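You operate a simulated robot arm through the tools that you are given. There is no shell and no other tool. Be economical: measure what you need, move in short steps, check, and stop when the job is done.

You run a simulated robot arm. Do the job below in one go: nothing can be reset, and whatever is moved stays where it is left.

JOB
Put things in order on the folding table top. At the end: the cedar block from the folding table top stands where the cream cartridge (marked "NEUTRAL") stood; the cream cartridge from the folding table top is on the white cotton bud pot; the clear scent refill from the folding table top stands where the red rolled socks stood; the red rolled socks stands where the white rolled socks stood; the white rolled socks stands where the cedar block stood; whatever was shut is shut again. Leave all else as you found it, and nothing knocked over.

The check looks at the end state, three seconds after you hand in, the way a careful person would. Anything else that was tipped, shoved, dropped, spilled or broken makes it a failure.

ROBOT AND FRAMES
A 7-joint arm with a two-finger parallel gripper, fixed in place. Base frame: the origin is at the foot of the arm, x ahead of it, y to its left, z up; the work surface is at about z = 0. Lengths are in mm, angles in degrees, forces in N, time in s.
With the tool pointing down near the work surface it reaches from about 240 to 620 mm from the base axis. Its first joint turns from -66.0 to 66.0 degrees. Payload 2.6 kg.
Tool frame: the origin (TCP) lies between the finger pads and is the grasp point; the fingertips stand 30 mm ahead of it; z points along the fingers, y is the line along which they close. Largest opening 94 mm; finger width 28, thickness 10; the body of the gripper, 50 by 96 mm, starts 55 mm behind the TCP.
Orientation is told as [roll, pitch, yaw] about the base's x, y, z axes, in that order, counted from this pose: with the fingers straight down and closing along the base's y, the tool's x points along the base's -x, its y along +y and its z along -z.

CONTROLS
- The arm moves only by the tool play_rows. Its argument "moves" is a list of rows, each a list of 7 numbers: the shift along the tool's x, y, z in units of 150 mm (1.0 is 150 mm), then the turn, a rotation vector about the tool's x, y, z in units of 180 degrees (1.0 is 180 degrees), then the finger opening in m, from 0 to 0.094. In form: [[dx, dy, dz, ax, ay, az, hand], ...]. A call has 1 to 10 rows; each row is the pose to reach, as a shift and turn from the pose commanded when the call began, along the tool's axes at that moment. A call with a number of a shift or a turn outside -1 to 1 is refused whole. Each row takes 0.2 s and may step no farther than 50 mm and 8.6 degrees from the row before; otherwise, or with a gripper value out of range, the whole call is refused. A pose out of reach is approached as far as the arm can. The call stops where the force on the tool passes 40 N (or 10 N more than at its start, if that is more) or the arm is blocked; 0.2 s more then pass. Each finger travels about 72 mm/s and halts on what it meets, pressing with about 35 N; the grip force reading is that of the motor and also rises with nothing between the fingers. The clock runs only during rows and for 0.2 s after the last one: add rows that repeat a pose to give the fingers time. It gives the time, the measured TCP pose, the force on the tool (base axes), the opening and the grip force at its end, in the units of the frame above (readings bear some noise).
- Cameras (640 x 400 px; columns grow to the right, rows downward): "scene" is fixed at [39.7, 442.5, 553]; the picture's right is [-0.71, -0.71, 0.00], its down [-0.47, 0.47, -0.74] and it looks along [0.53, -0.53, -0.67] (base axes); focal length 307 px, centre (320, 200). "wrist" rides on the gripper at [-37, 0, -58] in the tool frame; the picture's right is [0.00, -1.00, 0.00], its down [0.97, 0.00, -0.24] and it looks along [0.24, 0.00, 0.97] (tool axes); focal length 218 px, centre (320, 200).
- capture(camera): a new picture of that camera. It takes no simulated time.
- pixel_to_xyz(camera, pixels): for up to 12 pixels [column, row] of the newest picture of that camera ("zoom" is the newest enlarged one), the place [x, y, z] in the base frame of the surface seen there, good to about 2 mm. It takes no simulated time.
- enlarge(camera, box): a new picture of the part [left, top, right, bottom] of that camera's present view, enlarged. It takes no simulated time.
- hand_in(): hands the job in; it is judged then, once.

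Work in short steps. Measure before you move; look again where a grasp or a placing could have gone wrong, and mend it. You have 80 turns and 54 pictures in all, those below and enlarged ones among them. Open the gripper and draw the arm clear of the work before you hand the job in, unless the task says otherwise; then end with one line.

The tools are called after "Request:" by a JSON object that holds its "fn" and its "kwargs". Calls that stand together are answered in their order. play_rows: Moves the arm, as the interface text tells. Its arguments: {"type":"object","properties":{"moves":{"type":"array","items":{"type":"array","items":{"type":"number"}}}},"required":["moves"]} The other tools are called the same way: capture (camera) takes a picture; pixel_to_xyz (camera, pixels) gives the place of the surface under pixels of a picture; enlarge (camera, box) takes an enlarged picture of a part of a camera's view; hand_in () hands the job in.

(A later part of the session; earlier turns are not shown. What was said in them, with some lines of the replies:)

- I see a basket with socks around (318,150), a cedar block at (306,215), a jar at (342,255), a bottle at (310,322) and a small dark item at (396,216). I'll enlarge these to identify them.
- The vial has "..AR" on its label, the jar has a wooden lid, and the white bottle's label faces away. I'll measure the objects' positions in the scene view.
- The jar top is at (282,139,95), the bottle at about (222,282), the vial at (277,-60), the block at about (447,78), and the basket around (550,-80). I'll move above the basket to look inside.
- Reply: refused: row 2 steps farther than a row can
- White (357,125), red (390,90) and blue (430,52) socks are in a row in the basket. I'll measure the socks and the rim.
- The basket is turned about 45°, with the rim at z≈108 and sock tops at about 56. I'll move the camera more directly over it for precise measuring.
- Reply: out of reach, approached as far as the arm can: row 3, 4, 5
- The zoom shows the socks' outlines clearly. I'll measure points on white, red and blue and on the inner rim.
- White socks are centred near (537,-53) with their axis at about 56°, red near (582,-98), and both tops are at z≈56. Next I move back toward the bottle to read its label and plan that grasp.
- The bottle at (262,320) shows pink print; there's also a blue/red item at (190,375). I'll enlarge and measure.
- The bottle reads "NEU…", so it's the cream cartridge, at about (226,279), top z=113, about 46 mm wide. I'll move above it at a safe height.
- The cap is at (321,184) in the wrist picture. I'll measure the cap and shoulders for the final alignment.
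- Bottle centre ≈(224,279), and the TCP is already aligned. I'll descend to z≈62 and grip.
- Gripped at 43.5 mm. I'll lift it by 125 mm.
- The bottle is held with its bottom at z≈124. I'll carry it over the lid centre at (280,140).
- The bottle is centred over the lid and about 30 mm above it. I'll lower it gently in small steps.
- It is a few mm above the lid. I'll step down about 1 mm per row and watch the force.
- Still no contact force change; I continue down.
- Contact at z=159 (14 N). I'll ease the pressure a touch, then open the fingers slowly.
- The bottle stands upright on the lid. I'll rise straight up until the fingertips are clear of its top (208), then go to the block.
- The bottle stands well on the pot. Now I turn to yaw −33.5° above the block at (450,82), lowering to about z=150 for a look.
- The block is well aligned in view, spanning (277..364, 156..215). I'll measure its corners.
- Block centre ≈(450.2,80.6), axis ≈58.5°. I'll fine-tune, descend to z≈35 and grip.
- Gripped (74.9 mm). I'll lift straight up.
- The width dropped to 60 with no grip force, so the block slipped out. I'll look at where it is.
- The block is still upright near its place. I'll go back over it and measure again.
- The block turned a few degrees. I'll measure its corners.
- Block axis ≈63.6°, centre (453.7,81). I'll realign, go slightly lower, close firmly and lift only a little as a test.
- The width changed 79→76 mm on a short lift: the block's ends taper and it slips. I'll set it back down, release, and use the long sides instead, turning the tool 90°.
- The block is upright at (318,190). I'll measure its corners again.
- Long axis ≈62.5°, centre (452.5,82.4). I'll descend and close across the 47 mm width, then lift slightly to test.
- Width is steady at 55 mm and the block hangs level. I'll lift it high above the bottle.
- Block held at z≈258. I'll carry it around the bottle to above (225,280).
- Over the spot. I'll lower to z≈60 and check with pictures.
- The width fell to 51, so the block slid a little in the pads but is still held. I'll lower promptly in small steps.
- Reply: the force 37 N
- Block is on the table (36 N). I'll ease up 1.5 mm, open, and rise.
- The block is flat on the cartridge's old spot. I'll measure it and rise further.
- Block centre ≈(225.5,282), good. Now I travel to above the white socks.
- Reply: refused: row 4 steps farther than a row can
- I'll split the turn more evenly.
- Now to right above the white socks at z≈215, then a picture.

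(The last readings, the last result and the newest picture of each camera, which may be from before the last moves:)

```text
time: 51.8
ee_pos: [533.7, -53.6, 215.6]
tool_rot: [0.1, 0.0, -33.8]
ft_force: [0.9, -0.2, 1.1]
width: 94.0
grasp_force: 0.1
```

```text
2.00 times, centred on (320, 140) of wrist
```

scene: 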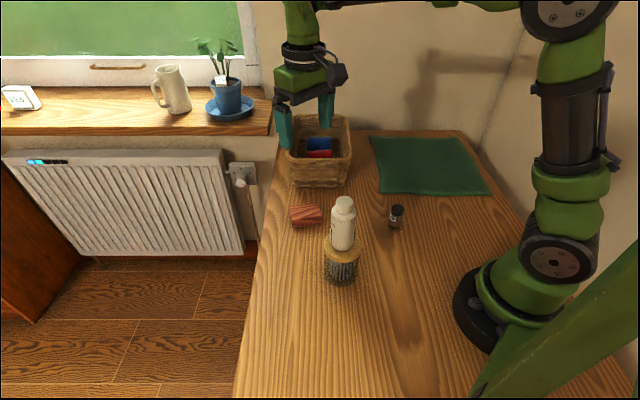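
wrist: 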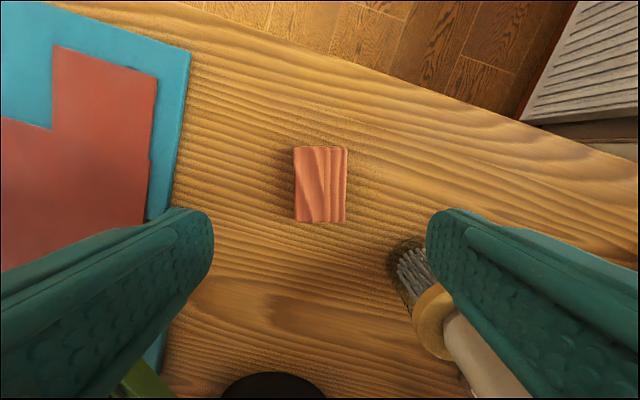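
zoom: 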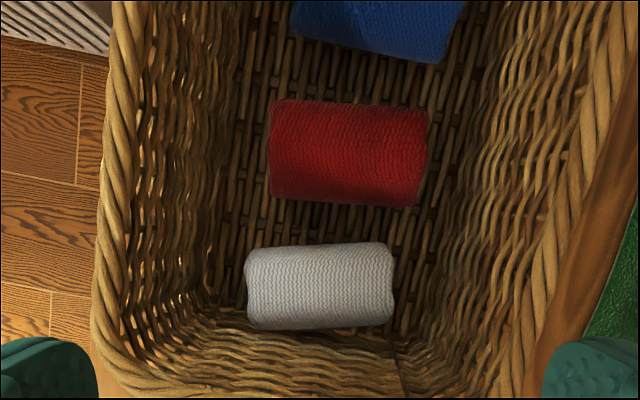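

White at zoom (320,285), nicely aligned; red at (347,152). I'll measure edges and the rim.

Request:
{"fn": "pixel_to_xyz", "kwargs": {"camera": "zoom", "pixels": [[250, 270], [388, 262], [320, 250], [320, 285], [320, 320], [258, 320], [386, 318], [273, 145], [424, 150], [347, 108], [347, 150], [347, 195]]}}

Request:
{"fn": "pixel_to_xyz", "kwargs": {"camera": "zoom", "pixels": [[320, 395], [320, 345], [320, 360], [225, 285], [420, 285], [105, 250], [535, 250], [245, 150], [450, 150], [250, 385], [120, 20], [630, 60]]}}

```text
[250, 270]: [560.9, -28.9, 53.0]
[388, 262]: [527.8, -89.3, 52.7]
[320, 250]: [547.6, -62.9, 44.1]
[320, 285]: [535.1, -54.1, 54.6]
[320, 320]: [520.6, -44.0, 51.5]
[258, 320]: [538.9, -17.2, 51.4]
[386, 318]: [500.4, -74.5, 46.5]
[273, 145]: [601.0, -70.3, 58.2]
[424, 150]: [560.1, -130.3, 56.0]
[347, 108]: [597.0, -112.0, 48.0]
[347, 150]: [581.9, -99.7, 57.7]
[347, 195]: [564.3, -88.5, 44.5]
```

```text
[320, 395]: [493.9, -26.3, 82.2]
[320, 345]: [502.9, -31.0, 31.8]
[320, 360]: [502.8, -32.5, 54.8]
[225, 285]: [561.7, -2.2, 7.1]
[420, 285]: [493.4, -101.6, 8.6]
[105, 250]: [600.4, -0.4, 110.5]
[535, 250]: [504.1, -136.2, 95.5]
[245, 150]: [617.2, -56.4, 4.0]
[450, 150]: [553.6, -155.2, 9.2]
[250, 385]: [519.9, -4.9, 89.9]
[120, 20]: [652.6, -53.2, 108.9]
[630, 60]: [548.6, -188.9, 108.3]
```

White centre ≈(533,-53), 69 mm long, axis ≈58.5°; the walls leave room. I'll descend with an 88 mm opening to z≈43 and close on its ends.

Request:
{"fn": "play_rows", "kwargs": {"moves": [[0, 0, 0.2, 0, 0, -0.013, 0.088], [0, 0, 0.45, 0, 0, -0.013, 0.088], [0, 0, 0.7, 0, 0, -0.013, 0.088], [0, 0, 0.85, 0, 0, -0.013, 0.088], [0, 0, 0.85, 0, 0, -0.013, 0.088]]}}

Request:
{"fn": "play_rows", "kwargs": {"moves": [[0, 0, 0.12, 0, 0, 0, 0.088], [0, 0, 0.22, 0, 0, 0, 0.088], [0, 0, 0.3, 0, 0, 0, 0.088], [0, 0, 0.3, 0, 0, 0, 0.075], [0, 0, 0.3, 0, 0, 0, 0.05], [0, 0, 0.3, 0, 0, 0, 0.03], [0, 0, 0.3, 0, 0, 0, 0.03], [0, 0, 0.3, 0, 0, 0, 0.03]]}}

Request:
{"fn": "capture", "kwargs": {"camera": "wrist"}}

```text
time: 53.0
ee_pos: [534.0, -52.9, 87.0]
tool_rot: [0.0, 0.0, -31.6]
ft_force: [-0.1, -0.4, -0.3]
width: 88.0
grasp_force: 0.1
```

```text
time: 54.8
ee_pos: [533.1, -53.5, 42.2]
tool_rot: [0.0, 0.0, -31.6]
ft_force: [-0.8, -0.1, 0.0]
width: 78.3
grasp_force: 35.5
```

```text
21 pictures are left
```

wrist: 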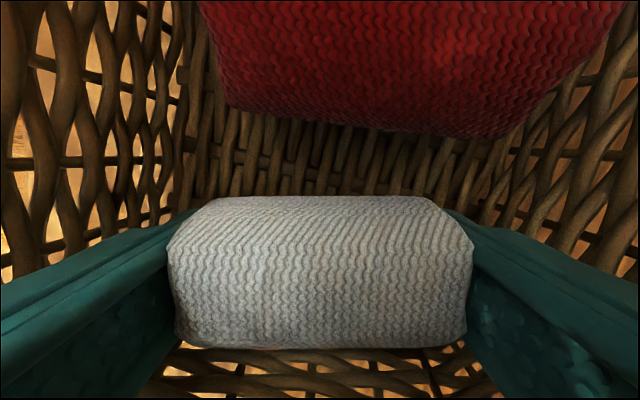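

Well gripped at 78 mm. I'll lift gently and watch the width.

Request:
{"fn": "play_rows", "kwargs": {"moves": [[0, 0, -0.04, 0, 0, 0, 0.02], [0, 0, -0.1, 0, 0, 0, 0.02], [0, 0, -0.2, 0, 0, 0, 0.02], [0, 0, -0.3, 0, 0, 0, 0.02], [0, 0, -0.3, 0, 0, 0, 0.02]]}}

Request:
{"fn": "capture", "kwargs": {"camera": "wrist"}}

```text
time: 56.0
ee_pos: [533.5, -51.3, 87.7]
tool_rot: [-0.1, 0.1, -31.6]
ft_force: [0.3, 1.2, -0.7]
width: 78.2
grasp_force: 34.7
```

```text
20 pictures are left
```

wrist: 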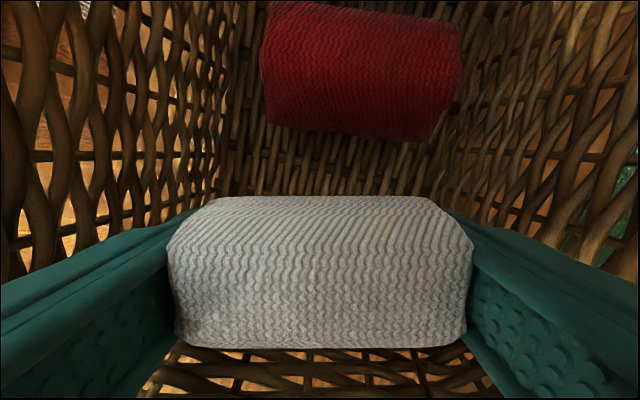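

Held securely. I'll lift clear of the rim and carry it over the block's old place (450,81).

Request:
{"fn": "play_rows", "kwargs": {"moves": [[0, 0, -0.2, 0, 0, 0, 0.02], [0, 0, -0.42, 0, 0, 0, 0.02], [0, 0, -0.64, 0, 0, 0, 0.02], [0, 0, -0.64, 0, 0, 0, 0.02], [0.2, 0.1, -0.64, 0, 0, 0, 0.02], [0.43, 0.21, -0.64, 0, 0, 0, 0.02], [0.68, 0.335, -0.64, 0, 0, 0, 0.02], [0.937, 0.461, -0.64, 0, 0, 0, 0.02], [0.937, 0.461, -0.64, 0, 0, 0, 0.02], [0.937, 0.461, -0.64, 0, 0, 0, 0.02]]}}

```text
time: 58.2
ee_pos: [450.8, 81.1, 184.1]
tool_rot: [0.0, 0.0, -31.6]
ft_force: [0.5, 0.1, 0.2]
width: 77.9
grasp_force: 34.5
```

Over (450,81). I'll lower to z≈46.

Request:
{"fn": "play_rows", "kwargs": {"moves": [[0, 0, 0.25, 0, 0, 0, 0.02], [0, 0, 0.5, 0, 0, 0, 0.02], [0, 0, 0.75, 0, 0, 0, 0.02], [0, 0, 0.92, 0, 0, 0, 0.02], [0, 0, 0.92, 0, 0, 0, 0.02]]}}

Request:
{"fn": "play_rows", "kwargs": {"moves": [[0, 0, 0.015, 0, 0, 0, 0.02], [0, 0, 0.03, 0, 0, 0, 0.02], [0, 0, 0.04, 0, 0, 0, 0.02], [0, 0, 0.047, 0, 0, 0, 0.02], [0, 0, 0.047, 0, 0, 0, 0.02]]}}

Request:
{"fn": "enlarge", "kwargs": {"camera": "scene", "box": [262, 150, 422, 250]}}

```text
time: 59.4
ee_pos: [451.3, 81.7, 45.0]
tool_rot: [0.0, -0.1, -31.6]
ft_force: [-0.1, 0.8, -1.2]
width: 78.1
grasp_force: 35.2
```

```text
time: 60.6
ee_pos: [450.6, 78.7, 37.2]
tool_rot: [0.1, 0.0, -31.5]
ft_force: [-0.3, -0.9, 0.2]
width: 78.3
grasp_force: 35.2
```

```text
4.00 times, centred on (342, 200) of scene
```

zoom: 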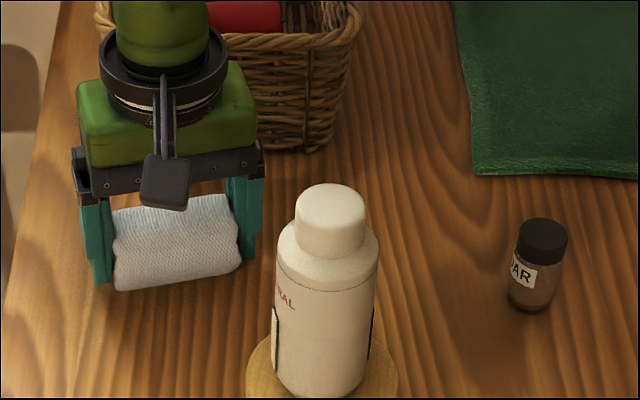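

No contact yet; a few more mm down.

Request:
{"fn": "play_rows", "kwargs": {"moves": [[0, 0, 0.007, 0, 0, 0, 0.02], [0, 0, 0.014, 0, 0, 0, 0.02], [0, 0, 0.02, 0, 0, 0, 0.02], [0, 0, 0.02, 0, 0, 0, 0.02]]}}

```text
time: 61.6
ee_pos: [450.9, 80.4, 33.7]
tool_rot: [0.0, 0.0, -31.4]
ft_force: [0.4, 1.0, -0.4]
width: 78.0
grasp_force: 34.9
```

Essentially at the table; 1 mm more, then release slowly.

Request:
{"fn": "play_rows", "kwargs": {"moves": [[0, 0, 0.009, 0, 0, 0, 0.02], [0, 0, 0.009, 0, 0, 0, 0.02]]}}

Request:
{"fn": "play_rows", "kwargs": {"moves": [[0, 0, 0, 0, 0, 0, 0.078], [0, 0, 0, 0, 0, 0, 0.082], [0, 0, 0, 0, 0, 0, 0.088], [0, 0, 0, 0, 0, 0, 0.092], [0, 0, 0, 0, 0, 0, 0.092], [0, 0, -0.2, 0, 0, 0, 0.092], [0, 0, -0.5, 0, 0, 0, 0.092], [0, 0, -0.8, 0, 0, 0, 0.092], [0, 0, -0.98, 0, 0, 0, 0.092]]}}

Request:
{"fn": "capture", "kwargs": {"camera": "wrist"}}

```text
time: 62.2
ee_pos: [451.9, 80.2, 34.0]
tool_rot: [0.1, 0.0, -31.6]
ft_force: [-4.8, -0.4, 12.4]
width: 78.4
grasp_force: 35.0
```

```text
time: 64.2
ee_pos: [450.9, 78.6, 179.8]
tool_rot: [-0.1, -0.1, -31.6]
ft_force: [0.8, 0.3, -0.9]
width: 91.9
grasp_force: 0.1
```

```text
18 pictures are left
```

wrist: 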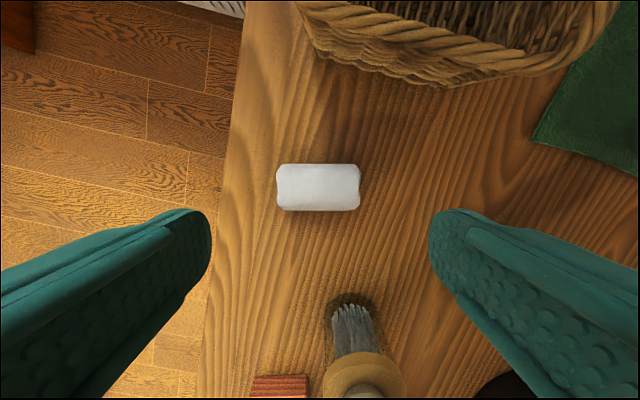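

White socks lie in place at (318,188). Now over to the red socks at about (581,-100), staying at z≈180.

Request:
{"fn": "play_rows", "kwargs": {"moves": [[-0.23, -0.095, 0, 0, 0, 0, 0.092], [-0.46, -0.19, 0, 0, 0, 0, 0.092], [-0.69, -0.28, 0, 0, 0, 0, 0.092], [-0.92, -0.375, 0, 0, 0, 0, 0.092]]}}

Request:
{"fn": "play_rows", "kwargs": {"moves": [[-0.22, -0.093, 0, 0, 0, 0.008, 0.092], [-0.44, -0.185, 0, 0, 0, 0.015, 0.092], [-0.44, -0.185, 0, 0, 0, 0.015, 0.092]]}}

Request:
{"fn": "capture", "kwargs": {"camera": "wrist"}}

```text
time: 65.2
ee_pos: [540.1, -40.6, 181.5]
tool_rot: [0.0, 0.1, -31.5]
ft_force: [0.2, -0.6, -0.4]
width: 92.2
grasp_force: 0.0
```

```text
time: 66.0
ee_pos: [581.9, -100.6, 181.0]
tool_rot: [-0.1, 0.0, -34.3]
ft_force: [0.2, 0.5, -0.5]
width: 92.1
grasp_force: 0.1
```

```text
17 pictures are left
```

wrist: 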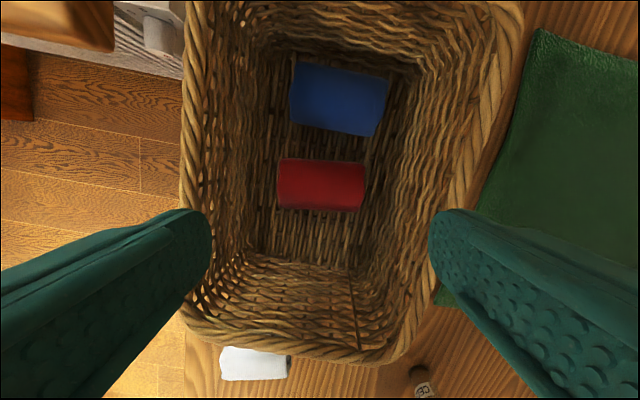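

Red is centred at (321,185) with a slight tilt. I'll measure ends, and the floor edges beside it.

Request:
{"fn": "pixel_to_xyz", "kwargs": {"camera": "wrist", "pixels": [[281, 182], [362, 188], [321, 185], [287, 160], [363, 167], [280, 205], [359, 209], [265, 185], [380, 190], [321, 162], [321, 209]]}}

```text
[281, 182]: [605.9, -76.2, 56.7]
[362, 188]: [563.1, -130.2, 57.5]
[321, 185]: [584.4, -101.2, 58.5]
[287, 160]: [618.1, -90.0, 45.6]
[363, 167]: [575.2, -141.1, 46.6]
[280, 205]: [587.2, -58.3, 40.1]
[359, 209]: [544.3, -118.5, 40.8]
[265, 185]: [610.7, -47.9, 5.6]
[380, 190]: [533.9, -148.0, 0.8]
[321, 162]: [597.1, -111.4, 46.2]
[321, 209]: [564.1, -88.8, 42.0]
```

Red centre ≈(582.5,-102.5), axis ≈52°. I'll descend to z≈43 and grip it by its ends.

Request:
{"fn": "play_rows", "kwargs": {"moves": [[-0.01, -0.008, 0.2, 0, 0, 0.0205, 0.09], [-0.01, -0.008, 0.45, 0, 0, 0.0205, 0.09], [-0.01, -0.008, 0.65, 0, 0, 0.0205, 0.09], [-0.01, -0.008, 0.8, 0, 0, 0.0205, 0.09], [-0.01, -0.008, 0.92, 0, 0, 0.0205, 0.09], [-0.01, -0.008, 0.92, 0, 0, 0.0205, 0.08], [-0.01, -0.008, 0.92, 0, 0, 0.0205, 0.05], [-0.01, -0.008, 0.92, 0, 0, 0.0205, 0.02], [-0.01, -0.008, 0.92, 0, 0, 0.0205, 0.02], [-0.01, -0.008, 0.92, 0, 0, 0.0205, 0.02]]}}

Request:
{"fn": "capture", "kwargs": {"camera": "wrist"}}

```text
time: 68.2
ee_pos: [580.8, -102.4, 43.6]
tool_rot: [0.0, 0.0, -38.0]
ft_force: [0.5, 0.2, 1.2]
width: 78.3
grasp_force: 35.0
```

```text
16 pictures are left
```

wrist: 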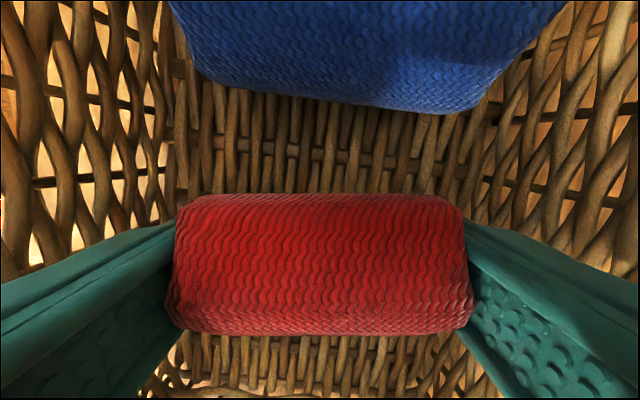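

Gripped squarely. I'll lift to z≈119, shift to the white's old spot (533,-53) and set its turn, then lower.

Request:
{"fn": "play_rows", "kwargs": {"moves": [[0, 0, -0.04, 0, 0, 0, 0.02], [0, 0, -0.15, 0, 0, 0, 0.02], [0, 0, -0.35, 0, 0, 0, 0.02], [0, 0, -0.5, 0, 0, 0, 0.02], [0, 0, -0.5, 0, 0, 0, 0.02], [0.15, 0.02, -0.5, 0, 0, -0.012, 0.02], [0.3, 0.04, -0.5, 0, 0, -0.024, 0.02], [0.451, 0.063, -0.5, 0, 0, -0.0355, 0.02], [0.451, 0.063, -0.5, 0, 0, -0.0355, 0.02], [0.451, 0.063, -0.5, 0, 0, -0.0355, 0.02]]}}

Request:
{"fn": "capture", "kwargs": {"camera": "wrist"}}

```text
time: 70.4
ee_pos: [532.6, -50.6, 116.4]
tool_rot: [0.0, 0.1, -31.7]
ft_force: [-0.9, 0.6, -0.1]
width: 78.0
grasp_force: 35.3
```

```text
15 pictures are left
```

wrist: 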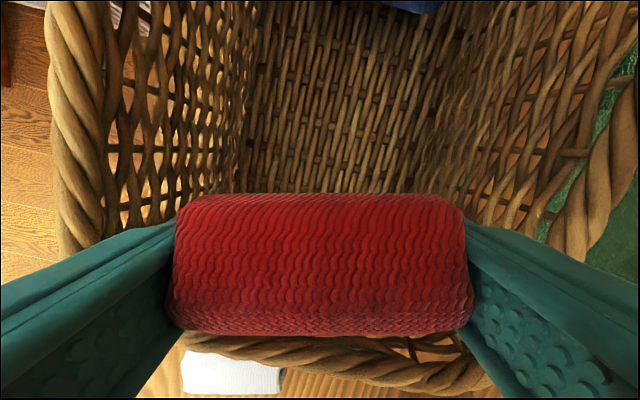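

Aligned above the empty spot. I'll lower to just above the floor, then in fine steps.

Request:
{"fn": "play_rows", "kwargs": {"moves": [[0, 0, 0.15, 0, 0, 0, 0.02], [0, 0, 0.3, 0, 0, 0, 0.02], [0, 0, 0.42, 0, 0, 0, 0.02], [0, 0, 0.46, 0, 0, 0, 0.02], [0, 0, 0.48, 0, 0, 0, 0.02], [0, 0, 0.49, 0, 0, 0, 0.02], [0, 0, 0.5, 0, 0, 0, 0.02], [0, 0, 0.5, 0, 0, 0, 0.02]]}}

```text
time: 72.2
ee_pos: [532.8, -51.9, 42.9]
tool_rot: [0.0, 0.0, -31.7]
ft_force: [0.5, 0.9, -1.0]
width: 78.3
grasp_force: 34.8
```

At grip height without contact yet; down ~1.5 mm more, then release and rise.

Request:
{"fn": "play_rows", "kwargs": {"moves": [[0, 0, 0.006, 0, 0, 0, 0.02], [0, 0, 0.01, 0, 0, 0, 0.02], [0, 0, 0.01, 0, 0, 0, 0.02]]}}

Request:
{"fn": "play_rows", "kwargs": {"moves": [[0, 0, 0, 0, 0, 0, 0.078], [0, 0, 0, 0, 0, 0, 0.082], [0, 0, 0, 0, 0, 0, 0.086], [0, 0, 0, 0, 0, 0, 0.09], [0, 0, 0, 0, 0, 0, 0.09], [0, 0, -0.2, 0, 0, 0, 0.09], [0, 0, -0.5, 0, 0, 0, 0.09], [0, 0, -0.8, 0, 0, 0, 0.09], [0, 0, -0.98, 0, 0, 0, 0.09]]}}

Request:
{"fn": "capture", "kwargs": {"camera": "wrist"}}

```text
time: 73.0
ee_pos: [534.4, -51.9, 42.4]
tool_rot: [0.2, -0.1, -31.6]
ft_force: [-4.9, 2.3, 13.8]
width: 78.2
grasp_force: 34.4
```

```text
time: 75.0
ee_pos: [531.5, -52.2, 191.1]
tool_rot: [0.0, 0.0, -31.6]
ft_force: [-0.2, -0.5, 0.6]
width: 89.8
grasp_force: 0.2
```

```text
14 pictures are left
```

wrist: 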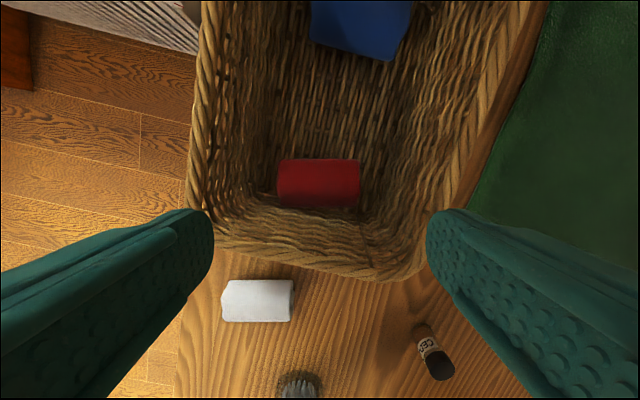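

Red lies in the white's old place. Now to above the vial at (277,-60).

Request:
{"fn": "play_rows", "kwargs": {"moves": [[0.236, -0.156, 0, 0, 0, 0, 0.07], [0.473, -0.311, 0, 0, 0, 0, 0.07], [0.709, -0.467, 0, 0, 0, 0, 0.07], [0.709, -0.467, 0, 0, 0, 0, 0.07]]}}

Request:
{"fn": "play_rows", "kwargs": {"moves": [[0.236, -0.156, 0, 0, 0, 0, 0.07], [0.473, -0.311, 0, 0, 0, 0, 0.07], [0.709, -0.467, 0, 0, 0, 0, 0.07], [0.709, -0.467, 0, 0, 0, 0, 0.07]]}}

Request:
{"fn": "capture", "kwargs": {"camera": "wrist"}}

```text
time: 76.0
ee_pos: [403.8, -54.1, 189.0]
tool_rot: [0.0, 0.0, -31.6]
ft_force: [0.1, -0.4, 0.1]
width: 70.0
grasp_force: 0.0
```

```text
time: 77.0
ee_pos: [277.7, -60.7, 187.9]
tool_rot: [0.0, 0.1, -31.7]
ft_force: [-0.1, -0.5, -0.4]
width: 70.2
grasp_force: 0.0
```

```text
13 pictures are left
```

wrist: 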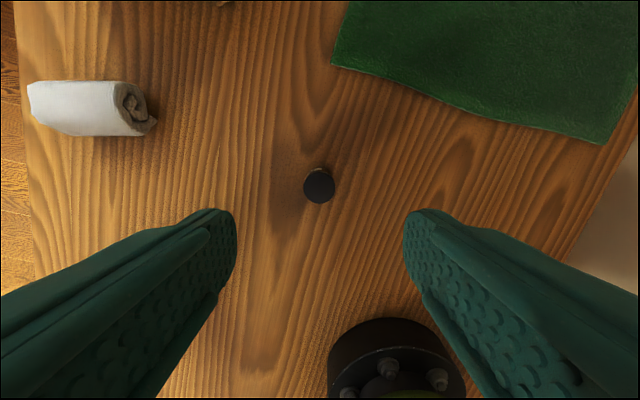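

Request:
{"fn": "pixel_to_xyz", "kwargs": {"camera": "wrist", "pixels": [[319, 187], [307, 187], [331, 187], [319, 200], [319, 175], [380, 330], [330, 350]]}}

```text
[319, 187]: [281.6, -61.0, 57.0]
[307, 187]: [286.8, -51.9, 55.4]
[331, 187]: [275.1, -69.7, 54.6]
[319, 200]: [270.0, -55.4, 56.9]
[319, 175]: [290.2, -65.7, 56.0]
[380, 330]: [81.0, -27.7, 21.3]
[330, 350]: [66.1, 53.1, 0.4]
```

Vial top centre ≈(280.5,-60.7), height 56. I'll shift slightly, descend to z≈40 and grip.

Request:
{"fn": "play_rows", "kwargs": {"moves": [[-0.016, 0.01, 0.25, 0, 0, 0, 0.07], [-0.016, 0.01, 0.5, 0, 0, 0, 0.07], [-0.016, 0.01, 0.75, 0, 0, 0, 0.07], [-0.016, 0.01, 0.98, 0, 0, 0, 0.07], [-0.016, 0.01, 0.98, 0, 0, 0, 0.05], [-0.016, 0.01, 0.98, 0, 0, 0, 0.03], [-0.016, 0.01, 0.98, 0, 0, 0, 0.01], [-0.016, 0.01, 0.98, 0, 0, 0, 0.01], [-0.016, 0.01, 0.98, 0, 0, 0, 0.01]]}}

Request:
{"fn": "play_rows", "kwargs": {"moves": [[0, 0, -0.1, 0, 0, 0, 0.01], [0, 0, -0.35, 0, 0, 0, 0.01], [0, 0, -0.65, 0, 0, 0, 0.01], [0, 0, -0.95, 0, 0, 0, 0.01], [0, 0, -0.95, 0, 0, 0, 0.01]]}}

Request:
{"fn": "capture", "kwargs": {"camera": "wrist"}}

```text
time: 79.0
ee_pos: [281.0, -58.8, 39.5]
tool_rot: [0.1, 0.0, -31.6]
ft_force: [0.0, 0.0, -0.4]
width: 27.6
grasp_force: 35.1
```

```text
time: 80.2
ee_pos: [282.3, -60.8, 184.0]
tool_rot: [0.0, -0.1, -31.6]
ft_force: [0.0, 0.3, -1.1]
width: 27.8
grasp_force: 35.1
```

```text
12 pictures are left
```

wrist: 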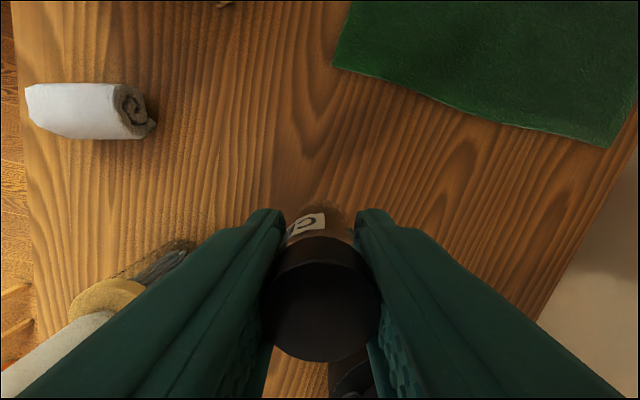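

Vial held upright. I'll carry it in two legs to above (581.5,-102).

Request:
{"fn": "play_rows", "kwargs": {"moves": [[-0.2, 0.088, 0, 0, 0, 0, 0.01], [-0.44, 0.194, 0, 0, 0, 0, 0.01], [-0.68, 0.3, 0, 0, 0, 0, 0.01], [-0.923, 0.406, 0, 0, 0, 0, 0.01], [-0.923, 0.406, 0, 0, 0, 0, 0.01]]}}

Request:
{"fn": "play_rows", "kwargs": {"moves": [[-0.23, 0.1, 0, 0, 0, 0, 0.01], [-0.46, 0.202, 0, 0, 0, 0.01, 0.01], [-0.7, 0.308, 0, 0, 0, 0.02, 0.01], [-0.923, 0.406, 0, 0, 0, 0.035, 0.01], [-0.923, 0.406, 0, 0, 0, 0.035, 0.01], [-0.923, 0.406, 0, 0, 0, 0.035, 0.01]]}}

Request:
{"fn": "capture", "kwargs": {"camera": "wrist"}}

```text
time: 81.4
ee_pos: [431.1, -80.4, 184.5]
tool_rot: [0.0, 0.0, -31.6]
ft_force: [-0.3, 0.0, -1.1]
width: 27.6
grasp_force: 34.6
```

```text
time: 82.8
ee_pos: [580.9, -101.7, 181.7]
tool_rot: [0.0, 0.0, -37.9]
ft_force: [0.7, -0.6, 0.5]
width: 27.5
grasp_force: 34.7
```

```text
11 pictures are left
```

wrist: 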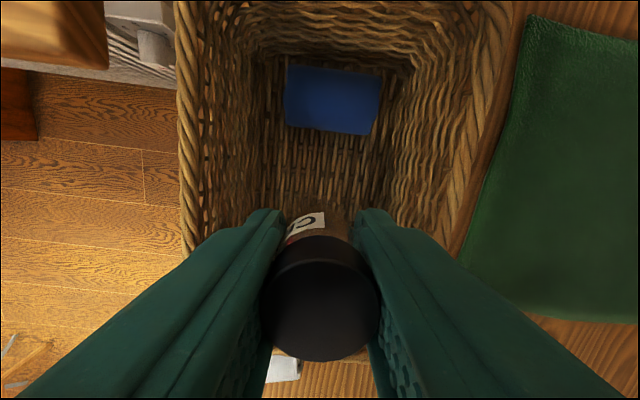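

In line over the gap. I'll lower to z≈52 then step gently until contact.

Request:
{"fn": "play_rows", "kwargs": {"moves": [[0, 0, 0.2, 0, 0, 0, 0.01], [0, 0, 0.45, 0, 0, 0, 0.01], [0, 0, 0.7, 0, 0, 0, 0.01], [0, 0, 0.82, 0, 0, 0, 0.01], [0, 0, 0.86, 0, 0, 0, 0.01], [0, 0, 0.875, 0, 0, 0, 0.01], [0, 0, 0.875, 0, 0, 0, 0.01]]}}

Request:
{"fn": "play_rows", "kwargs": {"moves": [[0, 0, 0.006, 0, 0, 0, 0.01], [0, 0, 0.012, 0, 0, 0, 0.01], [0, 0, 0.012, 0, 0, 0, 0.01]]}}

```text
time: 84.4
ee_pos: [582.2, -100.7, 52.6]
tool_rot: [0.0, -0.1, -37.9]
ft_force: [0.7, 0.2, -0.3]
width: 27.6
grasp_force: 35.0
```

```text
time: 85.2
ee_pos: [581.0, -99.2, 51.4]
tool_rot: [0.0, 0.0, -38.0]
ft_force: [0.2, -0.7, -0.2]
width: 27.8
grasp_force: 35.3
```

No contact yet; continuing in 1 mm steps.

Request:
{"fn": "play_rows", "kwargs": {"moves": [[0, 0, 0.007, 0, 0, 0, 0.01], [0, 0, 0.013, 0, 0, 0, 0.01], [0, 0, 0.013, 0, 0, 0, 0.01]]}}

Request:
{"fn": "play_rows", "kwargs": {"moves": [[0, 0, 0.006, 0, 0, 0, 0.01], [0, 0, 0.006, 0, 0, 0, 0.01]]}}

```text
time: 86.0
ee_pos: [581.4, -100.8, 47.2]
tool_rot: [0.1, 0.0, -37.9]
ft_force: [-0.2, 0.7, 0.7]
width: 27.5
grasp_force: 34.3
```

```text
time: 86.6
ee_pos: [581.1, -99.2, 47.5]
tool_rot: [0.0, -0.1, -37.8]
ft_force: [-1.1, 0.3, 2.5]
width: 27.8
grasp_force: 35.1
```

Light contact (2.5 N). Half a millimetre more, then open slowly to 60 mm and look.

Request:
{"fn": "play_rows", "kwargs": {"moves": [[0, 0, 0.003, 0, 0, 0, 0.01], [0, 0, 0.003, 0, 0, 0, 0.026], [0, 0, 0.003, 0, 0, 0, 0.032], [0, 0, 0.003, 0, 0, 0, 0.04], [0, 0, 0.003, 0, 0, 0, 0.05], [0, 0, 0.003, 0, 0, 0, 0.06], [0, 0, 0.003, 0, 0, 0, 0.06]]}}

Request:
{"fn": "capture", "kwargs": {"camera": "wrist"}}

```text
time: 88.2
ee_pos: [581.5, -100.2, 47.3]
tool_rot: [0.2, 0.0, -38.0]
ft_force: [0.8, 0.1, 0.9]
width: 60.0
grasp_force: 0.0
```

```text
10 pictures are left
```

wrist: 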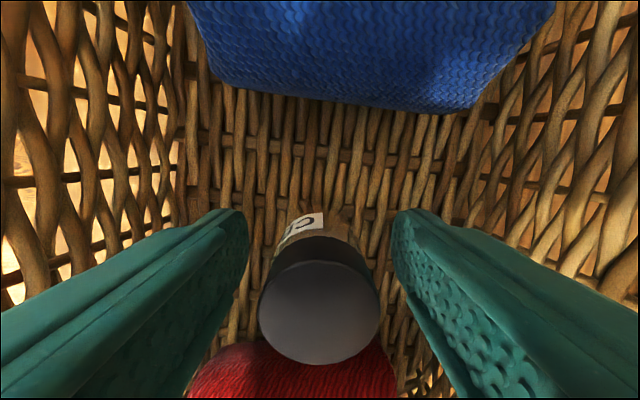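

The vial stands upright on the basket floor. I'll rise straight out and then draw back clear.

Request:
{"fn": "play_rows", "kwargs": {"moves": [[0, 0, -0.1, 0, 0, 0, 0.06], [0, 0, -0.3, 0, 0, 0, 0.06], [0, 0, -0.6, 0, 0, 0, 0.06], [0, 0, -0.9, 0, 0, 0, 0.06], [0, 0, -0.9, 0, 0, 0, 0.06]]}}

Request:
{"fn": "capture", "kwargs": {"camera": "wrist"}}

Request:
{"fn": "play_rows", "kwargs": {"moves": [[0.2, -0.05, -0.25, 0, 0, 0, 0.09], [0.45, -0.1, -0.4, 0, 0, 0, 0.09], [0.7, -0.15, -0.5, 0, 0, 0, 0.09], [0.95, -0.2, -0.55, 0, 0, 0, 0.09], [0.95, -0.2, -0.55, 0, 0, 0, 0.09]]}}

Request:
{"fn": "capture", "kwargs": {"camera": "wrist"}}

Request:
{"fn": "capture", "kwargs": {"camera": "scene"}}

```text
time: 89.4
ee_pos: [580.6, -102.4, 184.8]
tool_rot: [-0.1, 0.1, -37.9]
ft_force: [-0.8, 0.6, -0.5]
width: 59.9
grasp_force: 0.0
```

```text
9 pictures are left
```

wrist: 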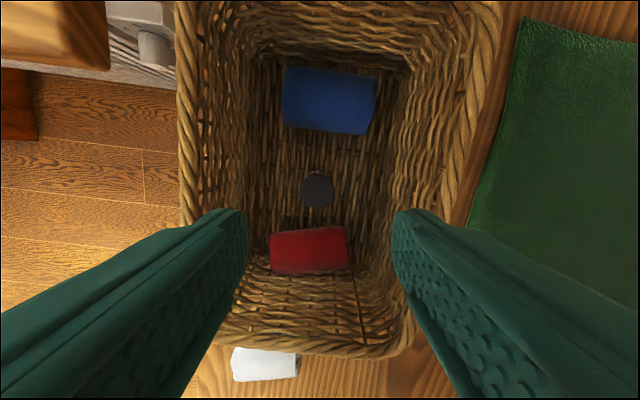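

```text
time: 90.6
ee_pos: [449.0, -38.9, 265.9]
tool_rot: [0.0, 0.0, -37.9]
ft_force: [0.0, 0.1, -0.2]
width: 89.9
grasp_force: 0.1
```

```text
8 pictures are left
```

wrist: 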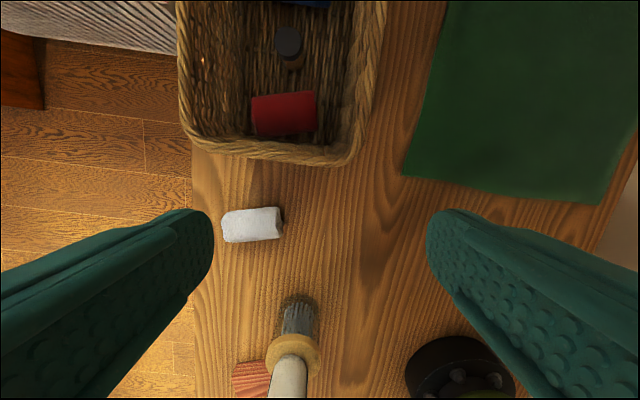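

```text
7 pictures are left
```

scene: 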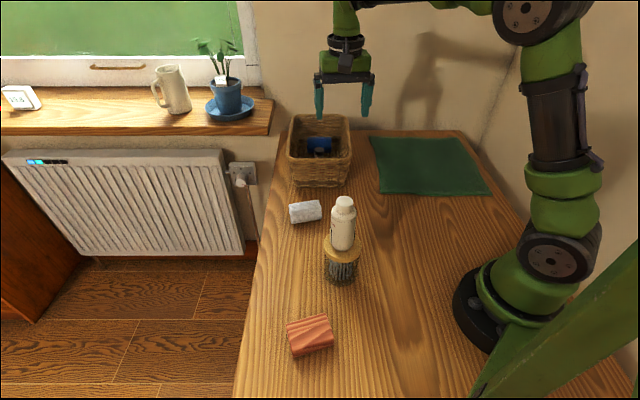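

The final pictures show the bottle on the pot, the block on the bottle's old spot, and the white socks on the block's old spot. The red socks and the vial are in their basket places, everything is upright and the arm is clear. I'll hand in.

Request:
{"fn": "hand_in", "kwargs": {}}

```text
The job is handed in.
```

The job is handed in: all five items are in their new places, nothing is knocked over, and the arm is clear with the gripper open. The cedar block slipped back onto its own spot when I first tried to lift it. I then gripped it by its long sides and moved it without trouble.
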